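You operate a simulated robot arm through the tools that you are given. There is no shell and no other tool.

Carry out the task below with a simulated two-armed robot. There is one attempt and no reset: what you move stays moved.

TASK
Clear the fault: switch off the machine the desk display names, reset, set speed 1 and air 6, then start.
Fine: leave the other controls as they are.
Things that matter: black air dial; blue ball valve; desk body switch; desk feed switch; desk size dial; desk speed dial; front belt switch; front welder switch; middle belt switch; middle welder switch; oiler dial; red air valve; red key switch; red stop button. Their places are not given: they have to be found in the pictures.

Only the result counts: the job must be done as asked and must still hold three seconds after the hand-in. Knocking over, shifting, dropping, spilling or breaking anything else fails it.

THE ROBOT
Two 7-joint arms with two-finger parallel grippers on one trunk that stands fixed in place. Base frame: the origin is at the foot of the trunk, x ahead of it, y to its left, z up; the work surface is at about z = 800. Lengths are in mm, angles in degrees, forces in N, time in s.
The left shoulder is at [71, 156, 1180], the right one opposite. Payload 3.91 kg a hand.
The tool frame of a hand sits at the grasp point between the pads (the TCP): z along the fingers, y along the line on which they close. The tips reach 30 mm beyond it. The gripper opens to 110 mm. The fingers are 20 mm wide and 10 mm thick; the gripper's body (48 by 112 mm) begins 55 mm behind the TCP.
Orientation is told as [roll, pitch, yaw] about the base's x, y, z axes, in that order, counted from this pose: with the fingers straight down and closing along the base's y, the tool's x points along the base's -x, its y along +y and its z along -z.

THE INTERFACE
- The arms move only by the tool servo_tool. It takes "left_moves", "right_moves" or both (then of equal length, played together; a hand with none holds still); each is one flat list of numbers, 7 for each row, row after row: the finger opening in mm, from 0 to 110, then the shift along the base's x, y, z in units of 40 mm (1.0 is 40 mm), then the turn, a rotation vector about the base's x, y, z in units of 5 degrees (1.0 is 5 degrees). In form: [grip, tx, ty, tz, wx, wy, wz, grip, tx, ty, tz, wx, wy, wz, ...]. A call has 1 to 20 rows; each row shifts and turns the commanded pose from where the row before left it. A call with a number of a shift or a turn outside -1 to 1 is refused whole. A row lasts 0.2 s, in which the tool goes at most 50 mm and 8.6 degrees; a call with a longer step from one row to the next is refused whole, and so is a gripper value outside its range. Where a pose cannot be reached the arm comes as near as it can. A force on the tool above 40 N (or 10 N above the force at the start of the call, whichever is more), or a blocked arm, ends the call early, and 0.2 s more pass. Each finger travels about 108 mm/s and halts on what it meets, pressing with about 42 N; the grip force reading is that of the motor and also rises with nothing between the fingers. The clock runs only during rows and for 0.2 s after the last one: add rows that do not move to give the fingers time. It gives the time, the measured TCP pose, the force on the tool (base axes), the opening and the grip force at its end, in the units of the frame above (readings bear some noise), with the torque about the TCP (base axes, N m) and any sound that the robot's microphone picked up, and new pictures: "show" is both (left out), scene, wrist or none (wrist: the cameras of the hands that moved).
- Cameras (640 x 400 px; columns grow to the right, rows downward): "scene" is now at [143.5, -0, 1426.8]; the picture's right is [0.01, -1.00, 0.00], its down [-0.39, -0.01, -0.92] and it looks along [0.92, 0.01, -0.39] (base axes); focal length 313 px, centre (320, 200). "left" rides on the left gripper at [72, -17, -103] in its tool frame; the picture's right is [0.23, 0.97, 0.00], its down [-0.76, 0.18, -0.62] and it looks along [-0.61, 0.14, 0.78] (tool axes); focal length 222 px, centre (320, 200). "right" rides on the right gripper at [72, 17, -103] in its tool frame; the picture's right is [-0.23, 0.97, 0.00], its down [-0.76, -0.18, -0.62] and it looks along [-0.61, -0.14, 0.78] (tool axes); focal length 222 px, centre (320, 200).
- move_column(by): slides the trunk up (or, below 0, down) by that many mm; the arms and the scene camera ride with it, the base frame stays. It gives what a move gives, with no picture.
- pan_tilt(pan, tilt): turns the head with the scene camera to pan (to the left, within 86 degrees either way) and tilt (down, from -29 to 69), counted from straight ahead of the robot. It gives what a move gives, and a new picture of the scene camera.
- probe_pixels(camera, pixels): for up to 12 pixels [column, row] of the newest picture of that camera ("zoom" is the newest enlarged one), the place [x, y, z] in the base frame of the surface seen there, good to about 2 mm. No time passes.
- inspect(camera, box): a new picture of the part [left, top, right, bottom] of that camera's present view, enlarged. No time passes.
- finish_job(): hands the job in; it is judged then, once.

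Unless the task says otherwise, let go and move clear before handing in.

The tools are called after "Call:" as a command line: name --argument value ..., lists and objects as JSON in quotes. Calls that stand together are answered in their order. servo_tool: Moves the arms, as the interface text tells. Its arguments: {"type":"object","properties":{"left_moves":{"type":"array"},"right_moves":{"type":"array"},"show":{"type":"string","enum":["both","scene","wrist","none"]}},"required":[]} The other tools are called the same way: move_column (by) slides the trunk up or down; pan_tilt (pan, tilt) turns the head that bears the scene camera; probe_pixels (camera, pixels) gives the place of the surface under pixels of a picture; inspect (camera, box) takes an enlarged picture of a part of a camera's view; finish_job () hands the job in.

At the start:

```text
time_s: 0.0
left_tcp_pos: [674.8, 282.8, 1305.5]
left_orientation: [0.0, 0.0, 0.1]
left_wrist_force: [0.0, -0.2, -2.1]
left_wrist_torque: [-0.02, 0.01, 0.02]
left_gripper_width: 109.9
left_grip_force: 0.0
right_tcp_pos: [577.8, -276.3, 1270.1]
right_orientation: [-0.1, 0.0, 0.1]
right_wrist_force: [-0.7, -0.3, 0.3]
right_wrist_torque: [0.0, -0.02, 0.0]
right_gripper_width: 109.8
right_grip_force: 0.1
trunk travel left (down, up): [-625.0, 315.0]
head pan, tilt: [0.9, 23.2]
```

scene: 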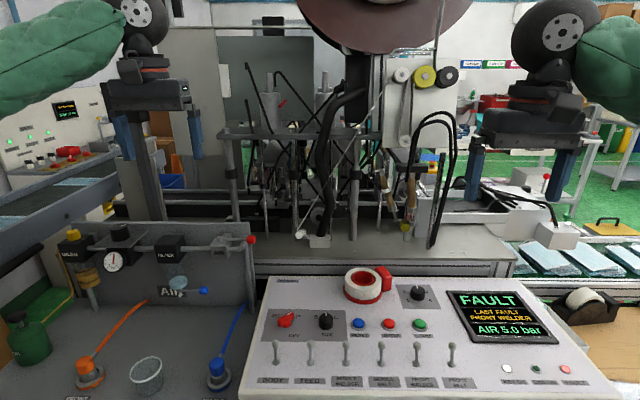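
right: 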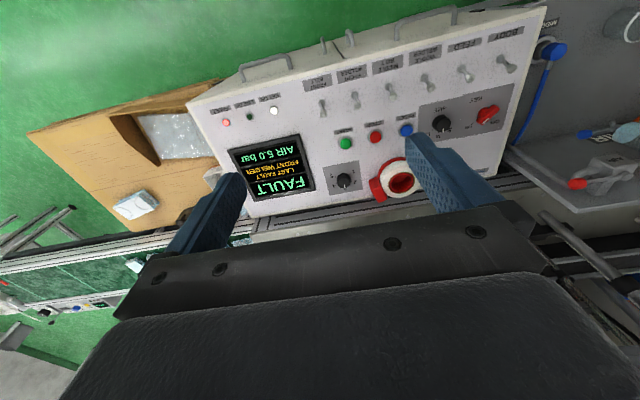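
left: 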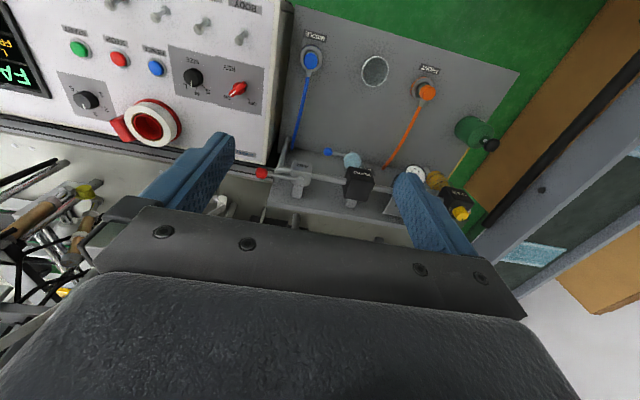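

The scene shows the desk display at about (500,315) reading FAULT / LAST FAULT FRONT WELDER / AIR 5.0 bar. I will enlarge the desk and the air panel to find the controls.

Call:
inspect --camera "scene" --box '[240, 260, 480, 400]'

Call:
inspect --camera "scene" --box '[440, 270, 640, 400]'

Call:
inspect --camera "scene" --box '[40, 210, 280, 400]'

Call:
inspect --camera "left" --box '[40, 0, 300, 170]'

Call:
inspect --camera "right" --box '[200, 0, 560, 220]'

```text
2.67 times, centred on (360, 330) of scene
```

zoom: 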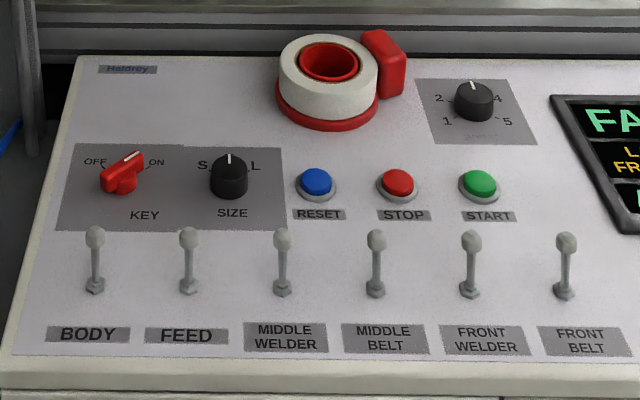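

```text
3.08 times, centred on (540, 335) of scene
```

zoom: 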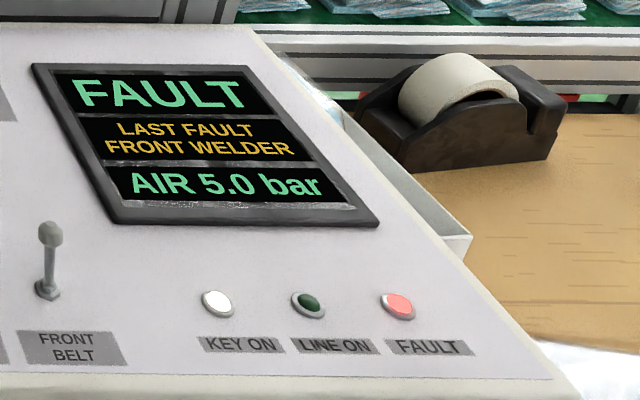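

```text
2.11 times, centred on (160, 305) of scene
```

zoom: 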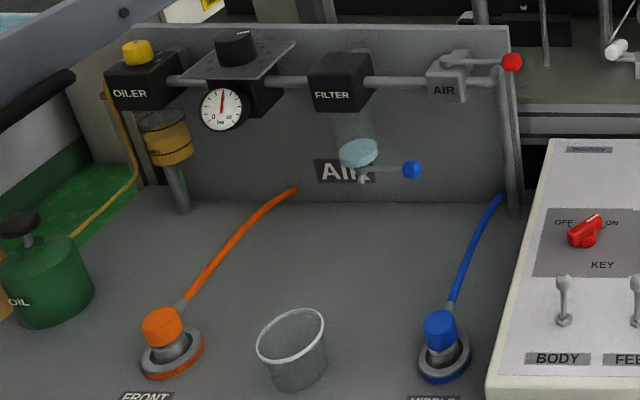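

```text
2.35 times, centred on (170, 85) of left
```

zoom: 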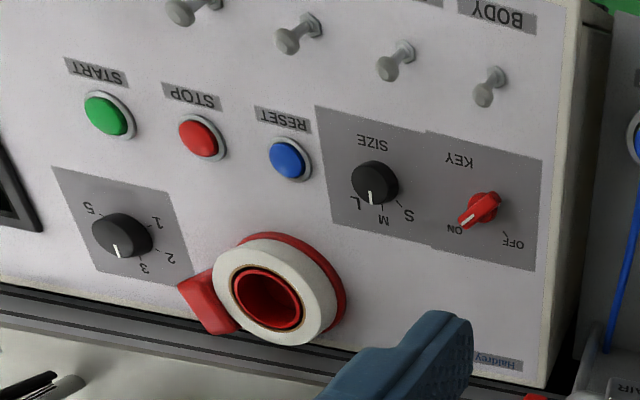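

```text
1.78 times, centred on (380, 110) of right
```

zoom: 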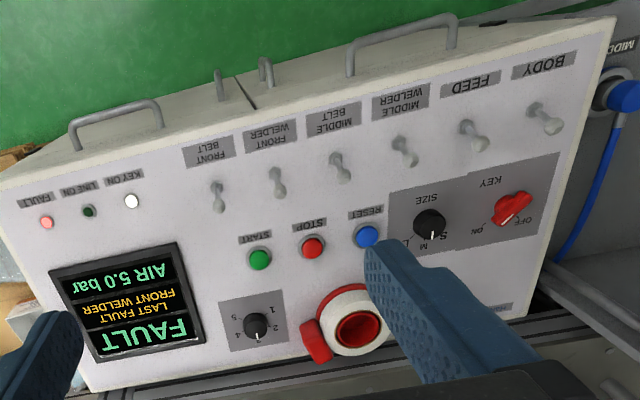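

The display names FRONT WELDER, air is 5.0 bar, and the speed dial at (417,292) stands at about 3. I will probe the controls to get their places.

Call:
probe_pixels --camera "scene" --pixels '[[417, 292], [404, 302], [358, 324], [389, 324], [419, 324], [416, 350], [416, 367], [417, 347], [300, 300], [440, 345], [450, 310], [380, 365]]'

Call:
probe_pixels --camera "left" --pixels '[[90, 100], [80, 48], [119, 59], [156, 67], [194, 78], [238, 90], [160, 12], [202, 27], [112, 75], [70, 75]]'

Call:
probe_pixels --camera "right" --pixels '[[344, 180], [346, 143], [376, 136], [406, 130], [357, 103], [356, 97], [359, 90], [322, 110], [390, 92], [354, 70], [330, 185], [380, 110]]'

Call:
inspect --camera "scene" --box '[50, 215, 170, 290]'

Call:
inspect --camera "scene" --box '[380, 275, 480, 337]'

Call:
inspect --camera "left" --box '[320, 130, 500, 240]'

```text
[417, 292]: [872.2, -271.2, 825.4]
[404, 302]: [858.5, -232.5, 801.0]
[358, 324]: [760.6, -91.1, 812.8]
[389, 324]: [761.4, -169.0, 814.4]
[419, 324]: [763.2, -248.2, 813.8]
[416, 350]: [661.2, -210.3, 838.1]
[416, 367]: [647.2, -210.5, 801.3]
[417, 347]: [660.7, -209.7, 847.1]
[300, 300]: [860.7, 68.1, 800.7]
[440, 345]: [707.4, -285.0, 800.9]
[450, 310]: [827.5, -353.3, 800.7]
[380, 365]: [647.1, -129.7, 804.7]
```

```text
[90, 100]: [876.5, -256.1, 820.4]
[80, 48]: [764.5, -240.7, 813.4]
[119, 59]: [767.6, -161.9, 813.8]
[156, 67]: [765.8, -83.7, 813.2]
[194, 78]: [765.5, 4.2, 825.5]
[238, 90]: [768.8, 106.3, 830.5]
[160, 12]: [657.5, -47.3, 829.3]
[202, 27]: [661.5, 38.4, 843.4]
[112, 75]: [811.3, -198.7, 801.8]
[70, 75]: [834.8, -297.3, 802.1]
```

```text
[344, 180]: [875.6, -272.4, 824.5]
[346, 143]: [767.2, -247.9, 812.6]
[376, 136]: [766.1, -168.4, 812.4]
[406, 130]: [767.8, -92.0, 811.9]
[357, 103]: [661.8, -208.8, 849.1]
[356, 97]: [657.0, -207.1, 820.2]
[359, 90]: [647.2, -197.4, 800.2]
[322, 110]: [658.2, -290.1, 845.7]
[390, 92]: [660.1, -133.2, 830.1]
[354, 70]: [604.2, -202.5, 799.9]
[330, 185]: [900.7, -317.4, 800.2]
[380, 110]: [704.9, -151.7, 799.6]
```

```text
5.33 times, centred on (110, 252) of scene
```

zoom: 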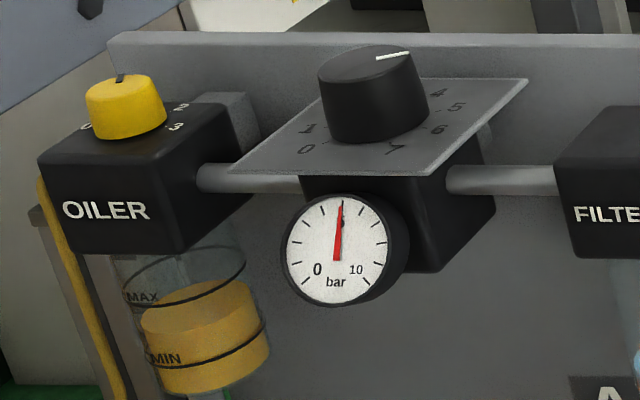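

```text
6.40 times, centred on (430, 306) of scene
```

zoom: 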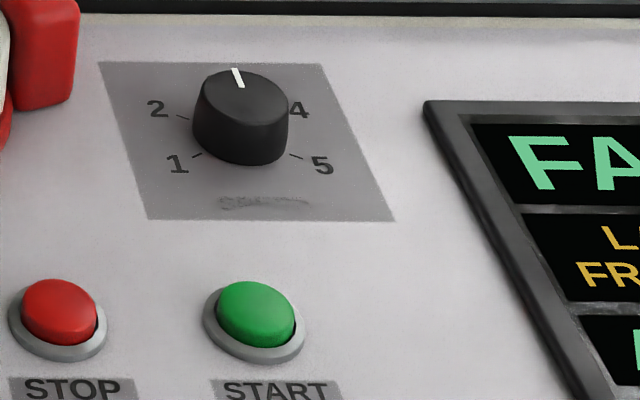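

```text
3.56 times, centred on (410, 185) of left
```

zoom: 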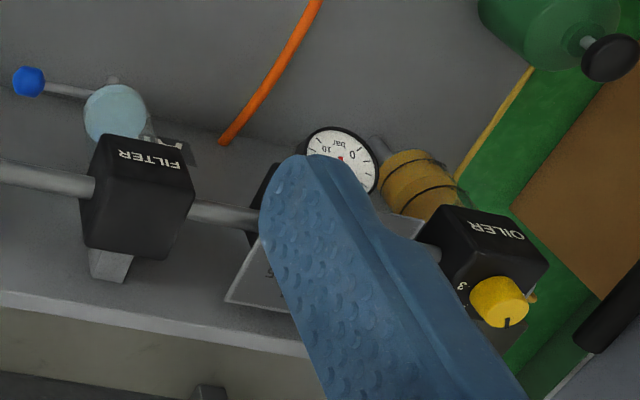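

The desk top is flat at z≈800, with the buttons at x≈766, the speed dial near (874,-265), and the front welder toggle near (657,-208). Next I will probe the toggle, the dials and the air regulator more closely.

Call:
inspect --camera "scene" --box '[380, 335, 480, 397]'

Call:
probe_pixels --camera "scene" --pixels '[[120, 230], [113, 229], [127, 229], [120, 238], [135, 240], [112, 262], [125, 245], [100, 246], [140, 232], [75, 235], [170, 240], [145, 232]]'

Call:
inspect --camera "right" --box '[300, 60, 460, 160]'

Call:
inspect --camera "right" --box '[300, 120, 460, 220]'

```text
6.40 times, centred on (430, 366) of scene
```

zoom: 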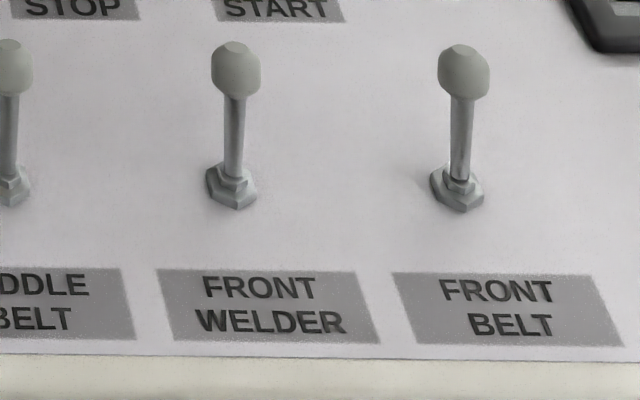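

```text
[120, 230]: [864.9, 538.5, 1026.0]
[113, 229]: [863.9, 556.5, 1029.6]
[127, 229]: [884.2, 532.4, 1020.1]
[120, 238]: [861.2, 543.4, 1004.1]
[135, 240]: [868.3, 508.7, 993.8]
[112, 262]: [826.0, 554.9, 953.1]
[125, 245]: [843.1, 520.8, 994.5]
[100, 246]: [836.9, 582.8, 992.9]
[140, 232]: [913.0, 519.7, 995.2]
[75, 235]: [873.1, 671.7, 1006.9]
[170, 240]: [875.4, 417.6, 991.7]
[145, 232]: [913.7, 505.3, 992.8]
```

```text
4.00 times, centred on (380, 110) of right
```

zoom: 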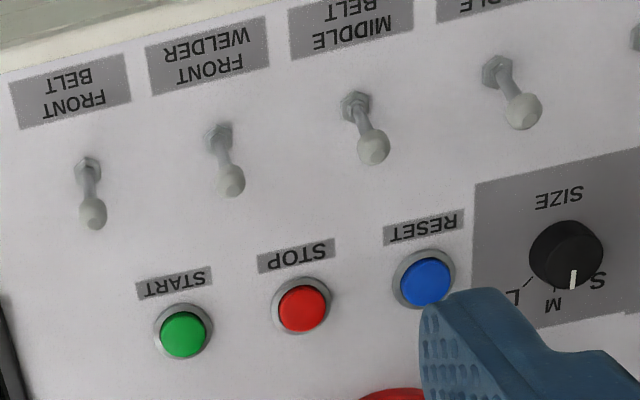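

```text
4.00 times, centred on (380, 170) of right
```

zoom: 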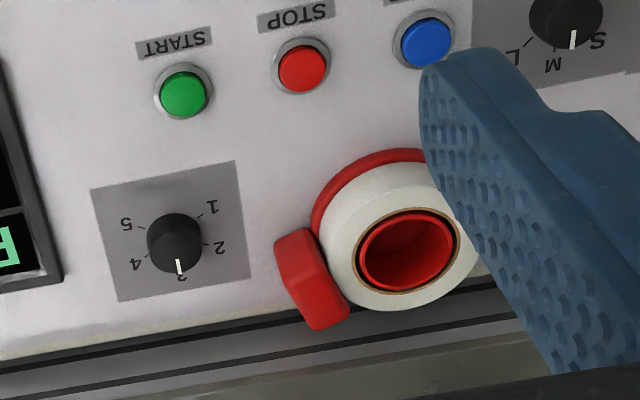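

The speed panel is clear in this enlarged view: pointer at 3 (180,268), ticks near 1 (200,217) and 5 (142,230). I will probe those ticks and the dial to get the angles.

Call:
probe_pixels --camera "zoom" --pixels '[[201, 217], [212, 207], [205, 245], [220, 248], [147, 257], [134, 265], [139, 229], [126, 224], [179, 278], [174, 225], [152, 243], [198, 240]]'

Call:
inspect --camera "scene" --box '[85, 215, 149, 255]'

```text
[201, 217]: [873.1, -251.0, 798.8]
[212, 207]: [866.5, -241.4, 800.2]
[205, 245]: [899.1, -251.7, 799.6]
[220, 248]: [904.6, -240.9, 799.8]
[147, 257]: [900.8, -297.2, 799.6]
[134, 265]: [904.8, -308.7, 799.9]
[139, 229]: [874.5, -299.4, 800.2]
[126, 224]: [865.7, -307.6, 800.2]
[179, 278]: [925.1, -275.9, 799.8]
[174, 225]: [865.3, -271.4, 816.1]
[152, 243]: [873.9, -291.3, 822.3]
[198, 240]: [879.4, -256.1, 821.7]
```

```text
10.00 times, centred on (117, 235) of scene
```

zoom: 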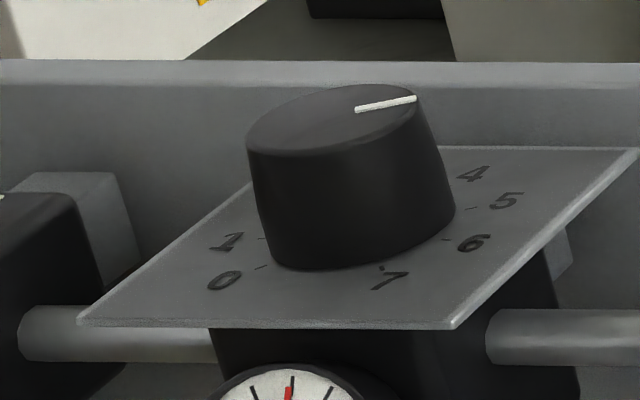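

Speed dial centre comes out at about (886,-275) with marks 60° apart, so 3→1 is 120° counter-clockwise seen from above. Now I'll probe the air dial's ticks in the newest zoom.

Call:
probe_pixels --camera "zoom" --pixels '[[262, 267], [224, 281], [227, 242], [262, 238], [383, 268], [390, 281], [448, 239], [474, 243], [472, 209], [507, 200], [472, 174], [330, 269]]'

Call:
probe_pixels --camera "zoom" --pixels '[[250, 150], [255, 130], [330, 120], [400, 125], [414, 98], [358, 109], [330, 95], [380, 88], [330, 150], [452, 210], [262, 200], [300, 250]]'

```text
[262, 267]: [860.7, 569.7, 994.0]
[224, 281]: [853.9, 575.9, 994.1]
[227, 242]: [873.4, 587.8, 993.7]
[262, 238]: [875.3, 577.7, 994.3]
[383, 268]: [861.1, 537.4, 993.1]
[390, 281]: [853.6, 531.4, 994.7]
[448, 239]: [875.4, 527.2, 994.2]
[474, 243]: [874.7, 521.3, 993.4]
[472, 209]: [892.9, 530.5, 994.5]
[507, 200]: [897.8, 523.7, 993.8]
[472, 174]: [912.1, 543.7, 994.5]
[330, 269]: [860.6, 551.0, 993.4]
```

```text
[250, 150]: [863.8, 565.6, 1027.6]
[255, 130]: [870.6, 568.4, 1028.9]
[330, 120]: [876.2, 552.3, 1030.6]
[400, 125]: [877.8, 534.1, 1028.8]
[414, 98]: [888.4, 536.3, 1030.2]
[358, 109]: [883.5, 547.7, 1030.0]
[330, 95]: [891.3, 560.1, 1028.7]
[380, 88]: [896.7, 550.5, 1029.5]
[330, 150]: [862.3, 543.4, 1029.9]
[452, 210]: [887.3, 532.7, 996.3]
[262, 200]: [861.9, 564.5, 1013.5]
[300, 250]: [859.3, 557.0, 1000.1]
```

The air dial centre is (880,554) with 40° per unit, so 5→6 is 40° clockwise seen from above; pointer is at 5 now. I will probe obstacles around the desk and the air panel before moving.

Call:
probe_pixels --camera "scene" --pixels '[[363, 275], [383, 280], [354, 240], [404, 240], [440, 130], [420, 200], [350, 100], [385, 210], [300, 236], [250, 239], [230, 150], [275, 250]]'

Call:
probe_pixels --camera "scene" --pixels '[[125, 120], [150, 85], [150, 180], [195, 150], [60, 180], [20, 255], [30, 220], [140, 20], [370, 10], [110, 100], [75, 232], [90, 60]]'

Call:
probe_pixels --camera "scene" --pixels '[[475, 150], [555, 150], [520, 180], [545, 235], [350, 45], [365, 20], [440, 5], [500, 300], [555, 330], [470, 230], [415, 75], [30, 335]]'

Call:
pan_tilt --pan 0.9 --tilt 45

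```text
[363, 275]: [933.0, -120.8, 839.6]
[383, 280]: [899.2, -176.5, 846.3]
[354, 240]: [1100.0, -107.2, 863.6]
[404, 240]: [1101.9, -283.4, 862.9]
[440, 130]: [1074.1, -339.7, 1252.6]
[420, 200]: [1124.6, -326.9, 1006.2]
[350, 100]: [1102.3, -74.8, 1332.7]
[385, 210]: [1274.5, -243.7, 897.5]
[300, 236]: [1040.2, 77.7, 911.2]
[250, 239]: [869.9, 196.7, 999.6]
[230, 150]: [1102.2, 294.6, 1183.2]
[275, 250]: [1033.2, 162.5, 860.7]
```

```text
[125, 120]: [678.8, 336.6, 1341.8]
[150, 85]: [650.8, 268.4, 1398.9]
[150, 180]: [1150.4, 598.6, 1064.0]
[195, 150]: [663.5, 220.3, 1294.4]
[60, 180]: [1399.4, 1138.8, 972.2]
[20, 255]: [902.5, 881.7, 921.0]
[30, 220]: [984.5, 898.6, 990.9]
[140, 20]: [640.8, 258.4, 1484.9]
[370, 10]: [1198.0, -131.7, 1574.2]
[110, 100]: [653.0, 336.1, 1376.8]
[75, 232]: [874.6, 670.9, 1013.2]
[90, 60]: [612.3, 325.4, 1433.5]
```

```text
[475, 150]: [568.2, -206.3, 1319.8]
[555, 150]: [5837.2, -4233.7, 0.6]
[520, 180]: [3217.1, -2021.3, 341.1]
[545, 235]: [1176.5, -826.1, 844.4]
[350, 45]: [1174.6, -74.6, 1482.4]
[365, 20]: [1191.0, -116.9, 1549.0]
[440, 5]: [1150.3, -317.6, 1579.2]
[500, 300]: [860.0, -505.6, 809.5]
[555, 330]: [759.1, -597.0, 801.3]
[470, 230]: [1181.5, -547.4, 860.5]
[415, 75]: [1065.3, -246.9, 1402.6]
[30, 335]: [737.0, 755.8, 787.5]
```

```text
time_s: 0.8
left_tcp_pos: [673.5, 283.1, 1304.8]
left_orientation: [0.1, 0.0, 0.0]
left_wrist_force: [0.2, 0.2, -0.2]
left_wrist_torque: [-0.01, -0.01, -0.01]
left_gripper_width: 109.9
left_grip_force: 0.1
right_tcp_pos: [578.1, -277.2, 1271.2]
right_orientation: [0.0, 0.0, 0.0]
right_wrist_force: [-0.5, -0.1, -0.5]
right_wrist_torque: [0.04, 0.03, -0.01]
right_gripper_width: 109.9
right_grip_force: 0.0
trunk travel left (down, up): [-625.0, 315.0]
head pan, tilt: [0.9, 45.0]
```

scene: 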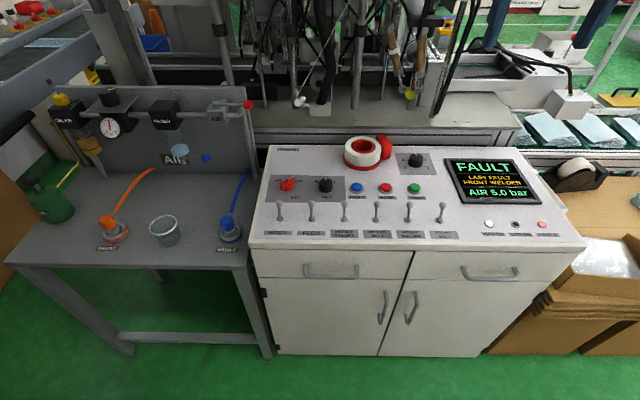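

The whole desk is visible in this view and the way above it is free. I'll bring the right hand, fingers closed, to a point just beyond the front welder toggle (tip at about (661,-209,849)).

Call:
servo_tool --right_moves '[0, 0.305, 0.17, -0.9275, 0, 0, 0, 0, 0.305, 0.17, -0.9275, 0, 0, 0, 0, 0.305, 0.17, -0.9275, 0, 0, 0, 0, 0.305, 0.17, -0.9275, 0, 0, 0, 0, 0.305, 0.17, -0.9275, 0, 0, 0, 0, 0.305, 0.17, -0.9275, 0, 0, 0, 0, 0.305, 0.17, -0.9275, 0, 0, 0, 0, 0.305, 0.17, -0.9275, 0, 0, 0, 0, 0.305, 0.17, -0.9275, 0, 0, 0, 0, 0.305, 0.17, -0.9275, 0, 0, 0, 0, 0, 0, 0, 0, 0, 0]'

```text
time_s: 3.2
left_tcp_pos: [674.2, 282.3, 1304.4]
left_orientation: [0.0, -0.1, 0.0]
left_wrist_force: [-0.7, 0.3, -0.3]
left_wrist_torque: [0.03, 0.02, 0.0]
left_gripper_width: 109.8
left_grip_force: 0.1
right_tcp_pos: [699.5, -208.5, 899.5]
right_orientation: [-0.1, 0.0, 0.0]
right_wrist_force: [0.1, 0.1, -0.3]
right_wrist_torque: [0.02, -0.02, -0.05]
right_gripper_width: 0.1
right_grip_force: 37.7
trunk travel left (down, up): [-625.0, 315.0]
head pan, tilt: [0.9, 45.0]
```

scene: 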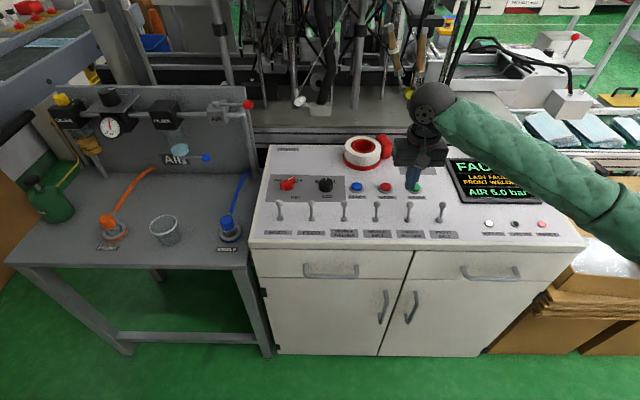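
right: 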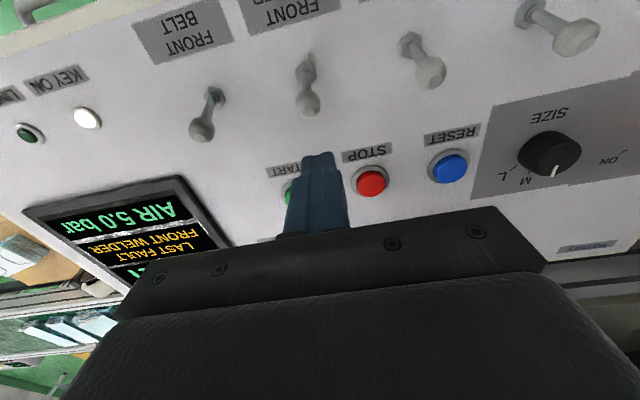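

The front welder toggle is at (308,90) in the right wrist picture, straight ahead of the closed fingers at y≈-209. I'll descend and push it toward the robot gently.

Call:
servo_tool --right_moves '[0, 0, 0, -0.47, 0, 0, 0, 0, 0, 0, -0.47, 0, 0, 0, 0, 0, 0, 0, 0, 0, 0, 0, -0.25, 0, 0, 0, 0, 0, 0, -0.2, 0, 0, 0, 0, 0, 0, -0.2, 0, 0, 0, 0, 0, 0, -0.2, 0, 0, 0, 0, 0, 0, -0.15, 0, 0, 0, 0, 0, 0]'

```text
refused: moves must hold 7 numbers for each row
```

The call was malformed (row length); nothing moved. I'll resend the same descent and gentle push with correct rows.

Call:
servo_tool --right_moves '[0, 0, 0, -0.47, 0, 0, 0, 0, 0, 0, -0.47, 0, 0, 0, 0, 0, 0, 0, 0, 0, 0, 0, -0.25, 0, 0, 0, 0, 0, 0, -0.2, 0, 0, 0, 0, 0, 0, -0.2, 0, 0, 0, 0, 0, 0, -0.2, 0, 0, 0, 0, 0, 0, -0.15, 0, 0, 0, 0, 0]'

```text
time_s: 5.0
left_tcp_pos: [676.3, 284.2, 1303.8]
left_orientation: [0.0, 0.1, -0.1]
left_wrist_force: [0.4, -0.3, 0.0]
left_wrist_torque: [-0.02, 0.01, 0.0]
left_gripper_width: 109.8
left_grip_force: 0.2
right_tcp_pos: [661.5, -208.5, 861.1]
right_orientation: [0.0, 0.1, 0.1]
right_wrist_force: [16.4, -0.2, 1.3]
right_wrist_torque: [-0.18, -0.27, 0.04]
right_gripper_width: 0.2
right_grip_force: 37.2
trunk travel left (down, up): [-625.0, 315.0]
head pan, tilt: [0.9, 45.0]
```

scene: 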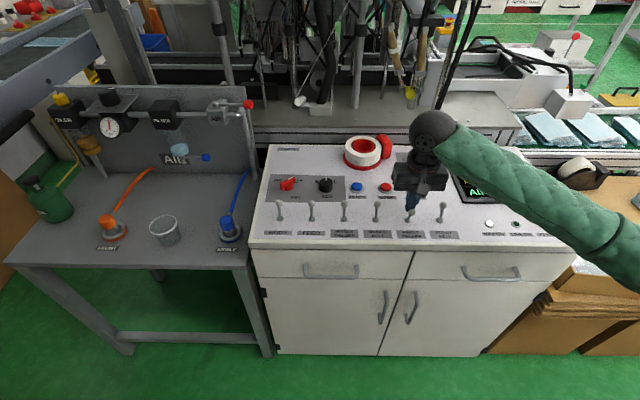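
right: 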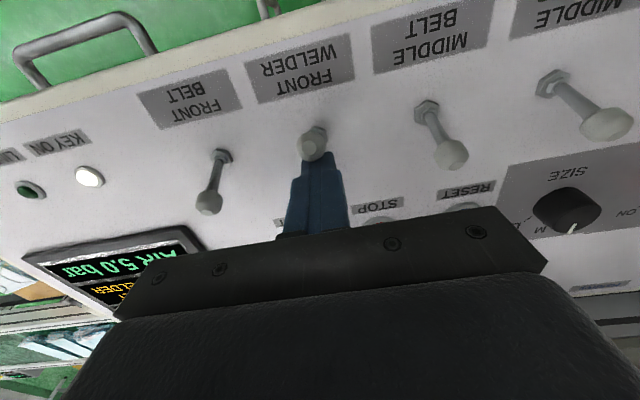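

The toggle ball at (315,143) is now near upright against the fingers with 16 N of push; no click yet. I'll push another 10–12 mm.

Call:
servo_tool --right_moves '[0, -0.1, 0, 0, 0, 0, 0, 0, -0.1, 0, 0, 0, 0, 0, 0, -0.1, 0, 0, 0, 0, 0, 0, 0, 0, 0, 0, 0, 0]' --show "wrist"

```text
time_s: 5.4
left_tcp_pos: [675.5, 282.9, 1303.1]
left_orientation: [-0.2, 0.2, 0.0]
left_wrist_force: [-0.8, -0.3, 0.2]
left_wrist_torque: [0.0, -0.04, -0.01]
left_gripper_width: 109.9
left_grip_force: 0.0
right_tcp_pos: [661.3, -209.2, 861.9]
right_orientation: [0.0, -0.2, -0.3]
right_wrist_force: [26.7, 3.6, -8.3]
right_wrist_torque: [0.01, -0.54, -0.03]
right_gripper_width: 0.1
right_grip_force: 37.6
trunk travel left (down, up): [-625.0, 315.0]
head pan, tilt: [0.9, 45.0]
stopped in row 1 (right hand): the force on the tool passed its limit at 43 N (the readings are from after the stop); the commanded pose is now the measured one
```

right: 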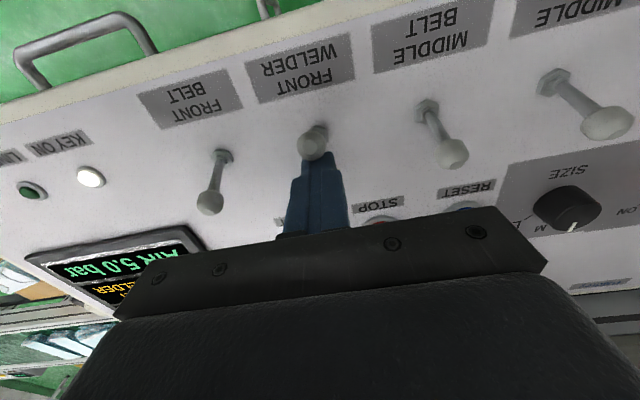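

The push was stopped at 43 N with the ball near (315,143): it may already be at its end stop. I'll back away to see where the toggle rests.

Call:
servo_tool --right_moves '[0, 0.4, 0, 0, 0, 0, 0, 0, 0.6, 0, 0, 0, 0, 0, 0, 0, 0, 0.9, 0, 0, 0, 0, 0, 0, 0, 0, 0, 0]'

Call:
inspect --camera "right" --box '[140, 0, 460, 200]'

Call:
inspect --camera "scene" --box '[260, 180, 480, 250]'

```text
time_s: 6.4
left_tcp_pos: [674.4, 282.7, 1303.8]
left_orientation: [0.0, 0.1, 0.0]
left_wrist_force: [0.5, -0.4, 0.0]
left_wrist_torque: [0.01, 0.0, -0.03]
left_gripper_width: 110.0
left_grip_force: 0.0
right_tcp_pos: [699.0, -209.6, 898.1]
right_orientation: [0.0, -0.2, -0.3]
right_wrist_force: [-0.7, 0.4, 0.3]
right_wrist_torque: [-0.02, 0.01, -0.03]
right_gripper_width: 0.2
right_grip_force: 38.2
trunk travel left (down, up): [-625.0, 315.0]
head pan, tilt: [0.9, 45.0]
```

scene: 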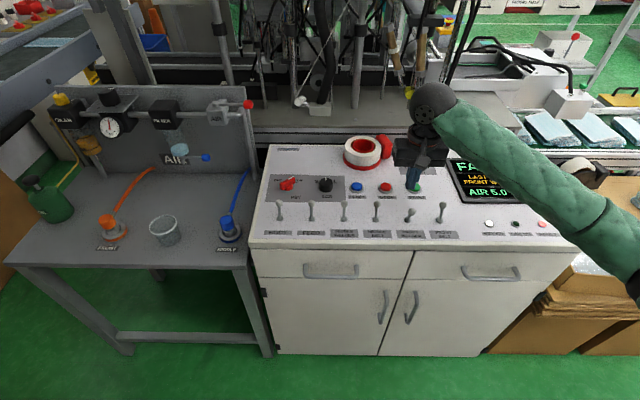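
right: 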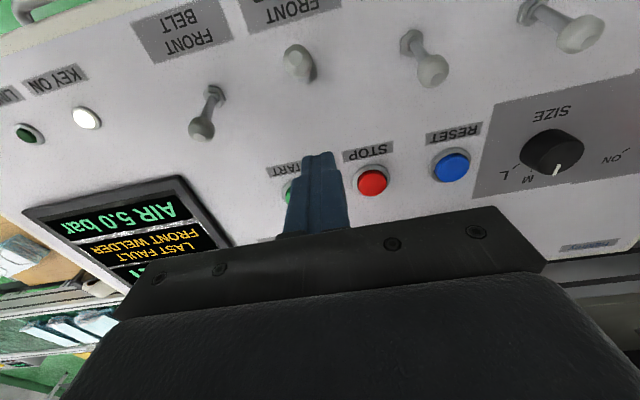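

```text
2.00 times, centred on (300, 100) of right
```

zoom: 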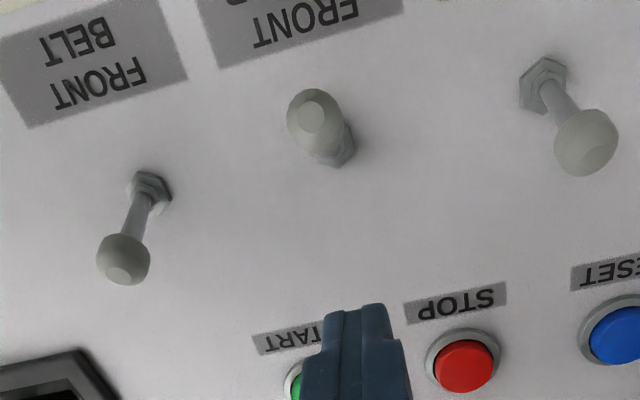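

```text
2.91 times, centred on (370, 215) of scene
```

zoom: 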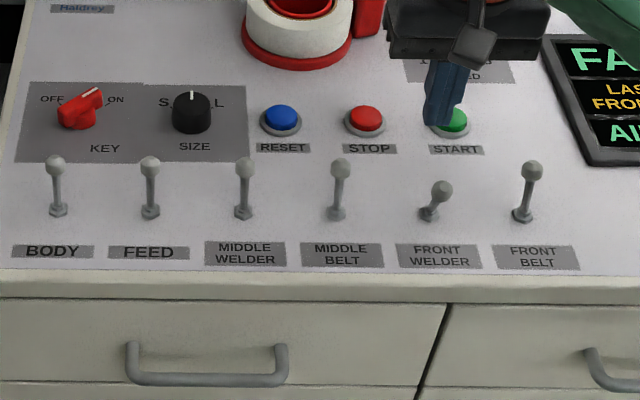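

The front welder toggle now leans toward the robot (off) while its neighbours are unchanged. Next I'll go above the blue RESET button at (766,-89,813).

Call:
servo_tool --right_moves '[0, 0.42, 0.755, -0.11, 0, 0, 0, 0, 0.42, 0.755, -0.11, 0, 0, 0, 0, 0.42, 0.755, -0.11, 0, 0, 0, 0, 0.415, 0.75, -0.12, 0, 0, 0.06, 0, 0, 0, -0.4, 0, 0, 0, 0, 0, 0, 0, 0, 0, 0]'

Call:
inspect --camera "right" --box '[220, 80, 420, 205]'

```text
time_s: 7.8
left_tcp_pos: [674.5, 283.4, 1304.4]
left_orientation: [-0.1, 0.0, -0.1]
left_wrist_force: [0.3, -0.2, 0.1]
left_wrist_torque: [-0.07, -0.02, -0.01]
left_gripper_width: 109.8
left_grip_force: 0.0
right_tcp_pos: [765.6, -87.1, 865.6]
right_orientation: [0.1, -0.3, 0.2]
right_wrist_force: [0.5, 0.6, 0.1]
right_wrist_torque: [0.0, 0.0, -0.02]
right_gripper_width: 0.0
right_grip_force: 37.9
trunk travel left (down, up): [-625.0, 315.0]
head pan, tilt: [0.9, 45.0]
```

scene: 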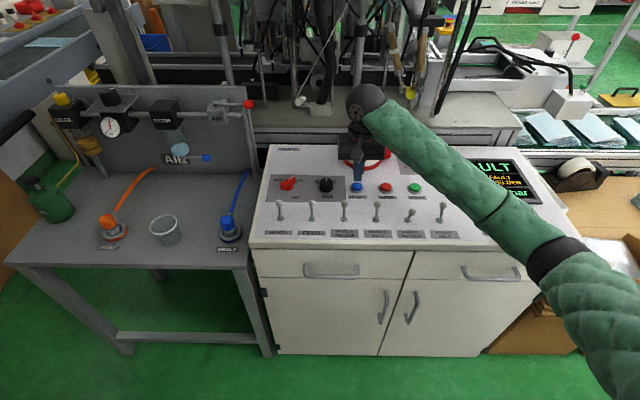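
right: 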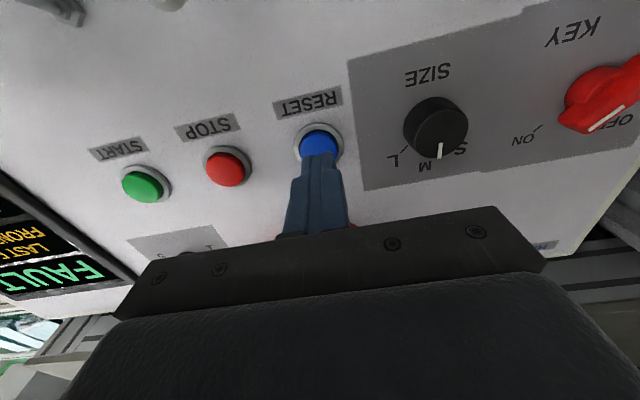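

```text
3.20 times, centred on (320, 142) of right
```

zoom: 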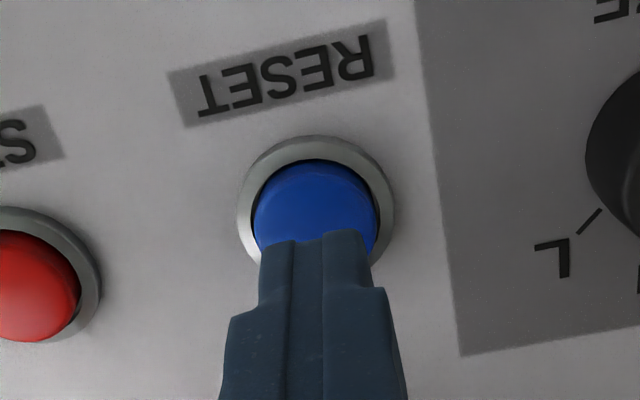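

The fingertips hang just over the blue button (zoom 313,200). I'll check the button's centre by probing its ring before pressing.

Call:
probe_pixels --camera "zoom" --pixels '[[313, 200], [240, 205], [392, 205], [313, 140], [313, 165], [258, 215], [374, 215]]'

```text
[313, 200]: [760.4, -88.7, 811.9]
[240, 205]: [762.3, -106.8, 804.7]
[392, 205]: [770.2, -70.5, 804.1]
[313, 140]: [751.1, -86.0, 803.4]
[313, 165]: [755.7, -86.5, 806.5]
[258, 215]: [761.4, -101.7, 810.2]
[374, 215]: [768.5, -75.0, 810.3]
```

The RESET centre is about (768,-88.6), top z≈813; the fingers are well placed. I'll press down slowly.

Call:
servo_tool --right_moves '[0, 0.06, -0.03, -0.4, 0, 0, 0, 0, 0, 0, -0.1, 0, 0, 0, 0, 0, 0, -0.1, 0, 0, 0, 0, 0, 0, -0.1, 0, 0, 0, 0, 0, 0, 0, 0, 0, 0]'

```text
time_s: 9.0
left_tcp_pos: [674.7, 282.2, 1304.5]
left_orientation: [0.0, -0.1, 0.0]
left_wrist_force: [0.2, 0.2, 0.0]
left_wrist_torque: [0.0, 0.0, 0.01]
left_gripper_width: 109.9
left_grip_force: 0.0
right_tcp_pos: [768.6, -89.9, 836.9]
right_orientation: [0.0, -0.3, 0.1]
right_wrist_force: [2.1, -2.8, 10.7]
right_wrist_torque: [-0.07, -0.05, -0.01]
right_gripper_width: 0.0
right_grip_force: 37.9
trunk travel left (down, up): [-625.0, 315.0]
head pan, tilt: [0.9, 45.0]
heard: click
```

scene: 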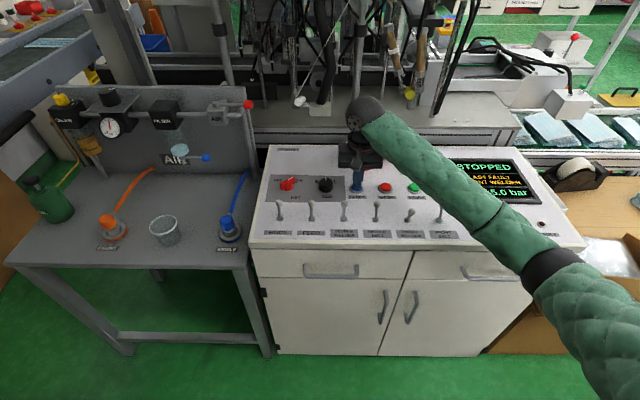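
right: 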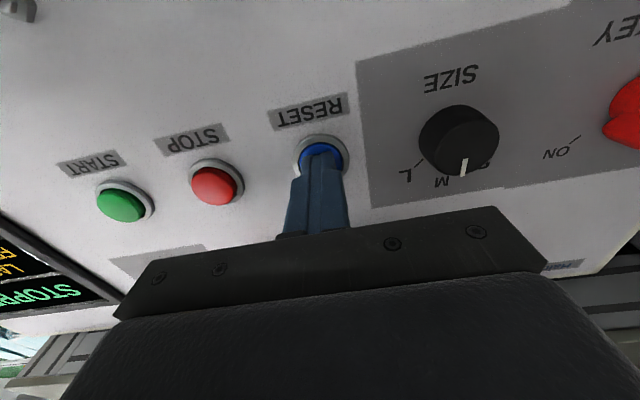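

A click was heard and the display now reads STOPPED, so the fault is reset. I'll lift and move above the speed dial at (886,-275), turning the hand -60° so the turn to 1 can be made in one grasp.

Call:
servo_tool --right_moves '[0, 0, 0, 1, 0, 0, 0, 0, 0, 0, 1, 0, 0, 0, 0, 0.2446, -0.3855, 0, 0, 0, -1, 0, 0.2446, -0.3855, 0, 0, 0, -1, 20, 0.2446, -0.3855, 0, 0, 0, -1, 40, 0.2446, -0.3855, 0, 0, 0, -1, 60, 0.2446, -0.3855, 0, 0, 0, -1, 60, 0.2446, -0.3855, 0, 0, 0, -1, 60, 0.2446, -0.3855, 0, 0, 0, -1, 60, 0.2446, -0.3855, 0, 0, 0, -1, 60, 0.2446, -0.3855, 0, 0, 0, -1, 60, 0.2446, -0.3855, 0, 0, 0, -1, 60, 0.2446, -0.3855, 0, 0, 0, -1, 60, 0.2446, -0.3855, 0, 0, 0, -1, 60, 0, 0, 0, 0, 0, 0]'

Call:
inspect --camera "right" --box '[160, 40, 480, 240]'

```text
time_s: 12.2
left_tcp_pos: [674.1, 282.9, 1305.2]
left_orientation: [-0.1, 0.0, 0.0]
left_wrist_force: [0.2, 0.4, 0.7]
left_wrist_torque: [-0.01, 0.03, 0.01]
left_gripper_width: 110.1
left_grip_force: 0.0
right_tcp_pos: [885.5, -275.7, 915.7]
right_orientation: [-0.1, -0.3, -59.8]
right_wrist_force: [0.0, -0.6, -0.4]
right_wrist_torque: [0.01, 0.0, 0.03]
right_gripper_width: 59.9
right_grip_force: 0.1
trunk travel left (down, up): [-625.0, 315.0]
head pan, tilt: [0.9, 45.0]
```

scene: 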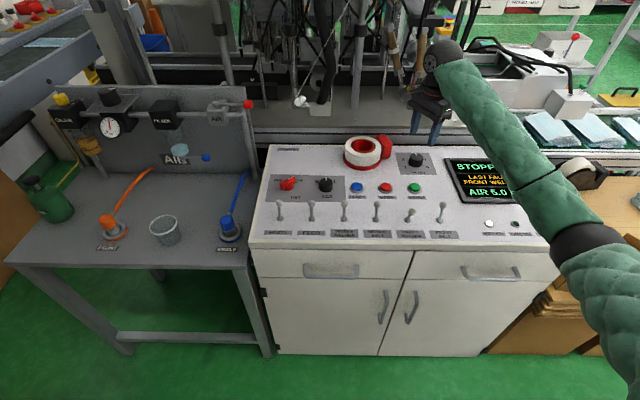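
right: 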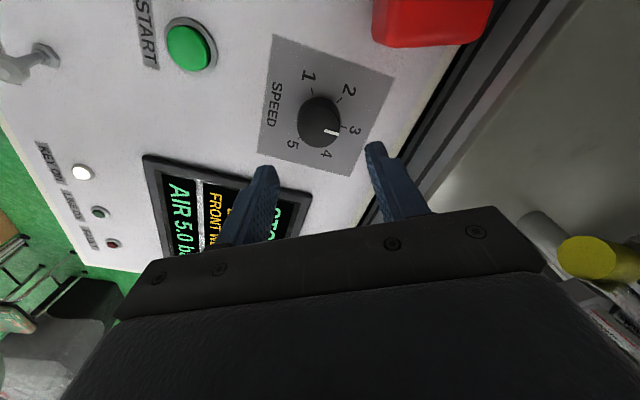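

```text
2.00 times, centred on (320, 140) of right
```

zoom: 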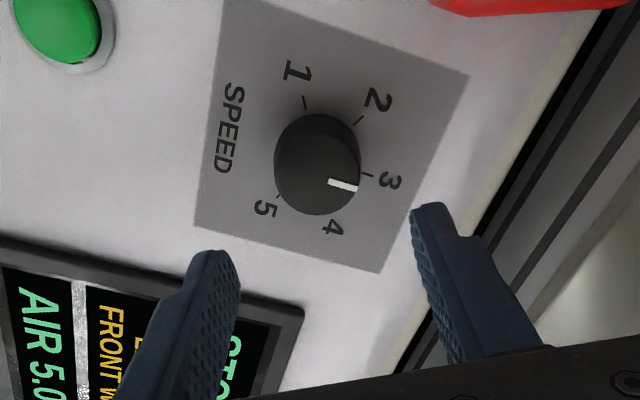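

Arm reached yaw -60 above the dial; the pointer is at 3 and the dial sits between the open fingers' landing places. I'll probe the dial top edges to refine its centre.

Call:
probe_pixels --camera "zoom" --pixels '[[278, 180], [356, 180], [315, 140], [318, 210], [330, 182], [357, 188], [315, 175], [302, 100], [362, 175], [357, 120], [325, 219], [279, 196]]'

```text
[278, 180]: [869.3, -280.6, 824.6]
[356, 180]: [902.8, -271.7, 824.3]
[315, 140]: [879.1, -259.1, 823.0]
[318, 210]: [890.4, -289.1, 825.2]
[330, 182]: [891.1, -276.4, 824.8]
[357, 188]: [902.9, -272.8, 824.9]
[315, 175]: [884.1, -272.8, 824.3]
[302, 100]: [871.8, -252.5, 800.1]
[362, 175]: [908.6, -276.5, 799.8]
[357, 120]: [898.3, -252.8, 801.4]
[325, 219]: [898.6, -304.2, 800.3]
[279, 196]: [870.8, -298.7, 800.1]
```

The dial centre is (885.5,-275.5), matching the hand, with a top width of about 35 mm. I'll descend around it and close the fingers.

Call:
servo_tool --right_moves '[60, 0, 0, -0.9, 0, 0, 0, 60, 0, 0, -0.6, 0, 0, 0, 60, 0, 0, -0.5, 0, 0, 0, 60, 0, 0, 0, 0, 0, 0, 30, 0, 0, 0, 0, 0, 0, 20, 0, 0, 0, 0, 0, 0, 20, 0, 0, 0, 0, 0, 0]'

Call:
inspect --camera "right" --box '[200, 60, 460, 222]'

```text
time_s: 13.8
left_tcp_pos: [674.1, 282.7, 1305.1]
left_orientation: [0.1, 0.1, -0.1]
left_wrist_force: [0.6, -0.2, 0.4]
left_wrist_torque: [0.0, 0.02, 0.0]
left_gripper_width: 110.0
left_grip_force: 0.1
right_tcp_pos: [884.1, -275.3, 836.1]
right_orientation: [-0.1, -0.3, -59.9]
right_wrist_force: [-6.8, -1.1, -3.1]
right_wrist_torque: [-0.42, -0.02, 0.04]
right_gripper_width: 40.8
right_grip_force: 45.2
trunk travel left (down, up): [-625.0, 315.0]
head pan, tilt: [0.9, 45.0]
```

scene: 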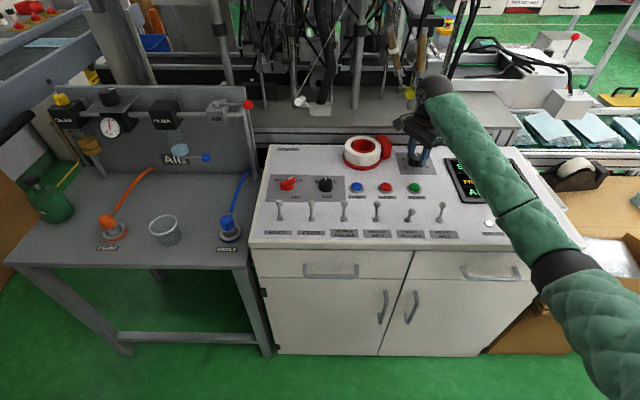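
right: 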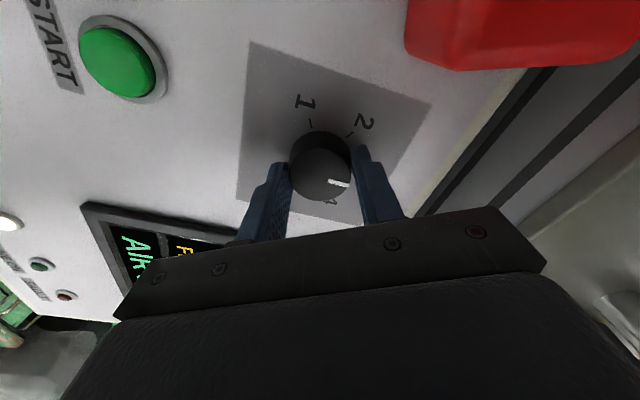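

```text
2.46 times, centred on (330, 141) of right
```

zoom: 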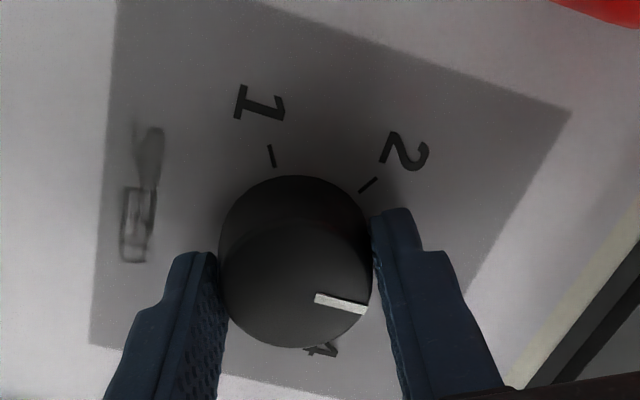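

The fingers hold the dial at 40.8 mm with little side force. I'll turn +60° first and look.

Call:
servo_tool --right_moves '[20, 0, 0, 0, 0, 0, 1, 20, 0, 0, 0, 0, 0, 1, 20, 0, 0, 0, 0, 0, 1, 20, 0, 0, 0, 0, 0, 1, 20, 0, 0, 0, 0, 0, 1, 20, 0, 0, 0, 0, 0, 1, 20, 0, 0, 0, 0, 0, 1, 20, 0, 0, 0, 0, 0, 1, 20, 0, 0, 0, 0, 0, 1, 20, 0, 0, 0, 0, 0, 1, 20, 0, 0, 0, 0, 0, 1, 20, 0, 0, 0, 0, 0, 1]'

Call:
inspect --camera "right" --box '[200, 60, 460, 222]'

```text
time_s: 16.4
left_tcp_pos: [674.5, 282.8, 1303.6]
left_orientation: [0.1, 0.0, 0.0]
left_wrist_force: [-0.5, -0.6, 0.6]
left_wrist_torque: [0.01, 0.0, -0.02]
left_gripper_width: 110.1
left_grip_force: 0.0
right_tcp_pos: [884.7, -274.5, 836.4]
right_orientation: [0.0, -0.3, 0.2]
right_wrist_force: [-18.0, -0.7, -12.0]
right_wrist_torque: [-0.17, 0.59, 0.05]
right_gripper_width: 40.5
right_grip_force: 44.8
trunk travel left (down, up): [-625.0, 315.0]
head pan, tilt: [0.9, 45.0]
```

scene: 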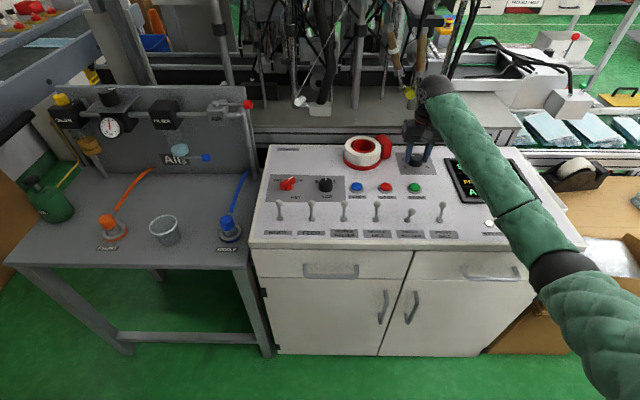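
right: 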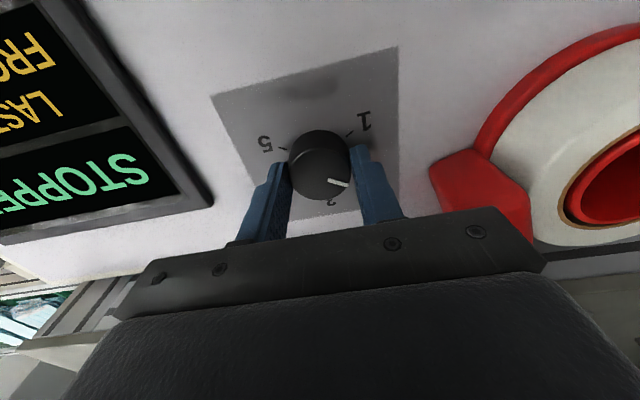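

```text
2.46 times, centred on (330, 141) of right
```

zoom: 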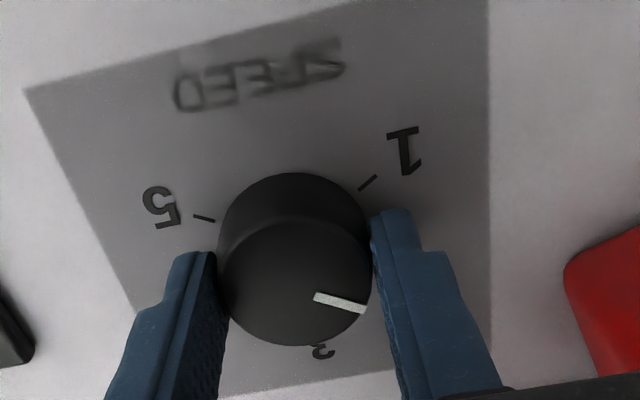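

The pointer moved with the fingers and now stands at 2; a side force of -18 N in x has built up. I'll ease the hand 1 mm in -x and turn the remaining 60°.

Call:
servo_tool --right_moves '[20, -0.03, 0, -0.01, 0, 0, 0, 20, 0, 0, 0, 0, 0, 1, 20, 0, 0, 0, 0, 0, 1, 20, 0, 0, 0, 0, 0, 1, 20, 0, 0, 0, 0, 0, 1, 20, 0, 0, 0, 0, 0, 1, 20, 0, 0, 0, 0, 0, 1]' --show "wrist"

```text
time_s: 18.0
left_tcp_pos: [675.4, 281.8, 1304.7]
left_orientation: [0.0, 0.1, 0.0]
left_wrist_force: [0.5, 0.3, -0.2]
left_wrist_torque: [0.01, 0.03, 0.02]
left_gripper_width: 109.9
left_grip_force: 0.1
right_tcp_pos: [886.9, -274.1, 835.8]
right_orientation: [0.0, -0.2, 30.2]
right_wrist_force: [16.1, -2.8, 3.9]
right_wrist_torque: [-0.1, -0.35, 0.02]
right_gripper_width: 40.2
right_grip_force: 44.7
trunk travel left (down, up): [-625.0, 315.0]
head pan, tilt: [0.9, 45.0]
```

right: 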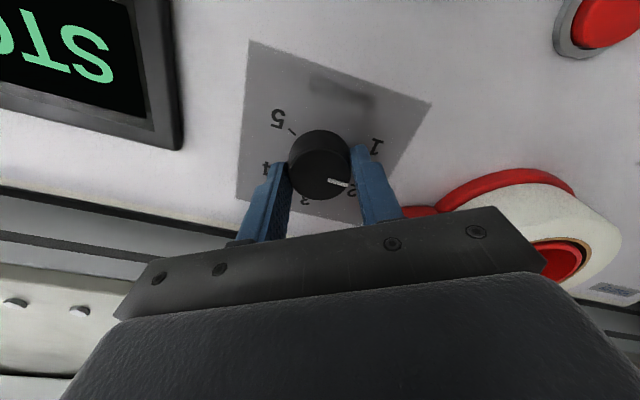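

Yaw is now +30° with the pointer still following; the side force flipped to +16 N, so I'll ease back half a millimetre and turn the last 30°.

Call:
servo_tool --right_moves '[20, 0.014, 0, 0, 0, 0, 0, 20, 0, 0, 0, 0, 0, 1, 20, 0, 0, 0, 0, 0, 1, 20, 0, 0, 0, 0, 0, 1, 20, 0, 0, 0, 0, 0, 1, 20, 0, 0, 0, 0, 0, 1, 20, 0, 0, 0, 0, 0, 1, 20, 0, 0, 0, 0, 0, 0]' --show "wrist"

Call:
inspect --camera "right" --box '[200, 60, 460, 222]'

```text
time_s: 19.8
left_tcp_pos: [673.6, 282.6, 1304.4]
left_orientation: [0.0, 0.0, 0.0]
left_wrist_force: [0.4, 0.6, -1.3]
left_wrist_torque: [-0.01, 0.0, 0.02]
left_gripper_width: 109.9
left_grip_force: 0.0
right_tcp_pos: [885.7, -276.3, 836.7]
right_orientation: [0.0, -0.3, 60.3]
right_wrist_force: [13.0, -0.7, 10.3]
right_wrist_torque: [0.25, -0.45, 0.05]
right_gripper_width: 40.3
right_grip_force: 45.9
trunk travel left (down, up): [-625.0, 315.0]
head pan, tilt: [0.9, 45.0]
```

right: 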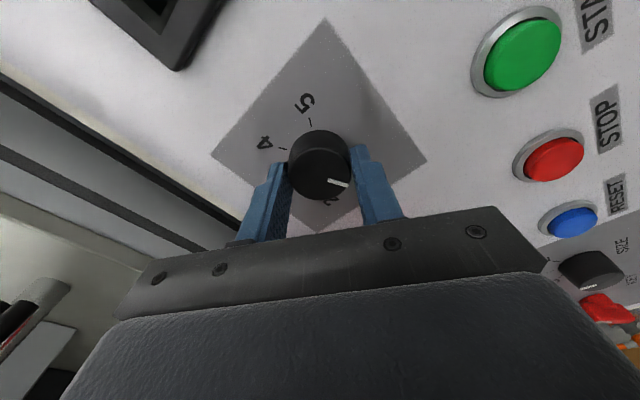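

```text
2.46 times, centred on (330, 141) of right
```

zoom: 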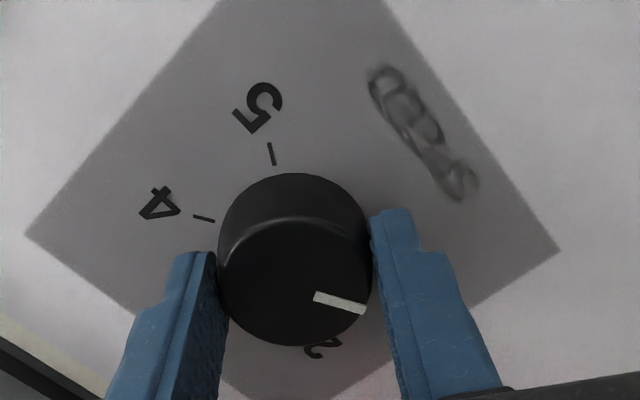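

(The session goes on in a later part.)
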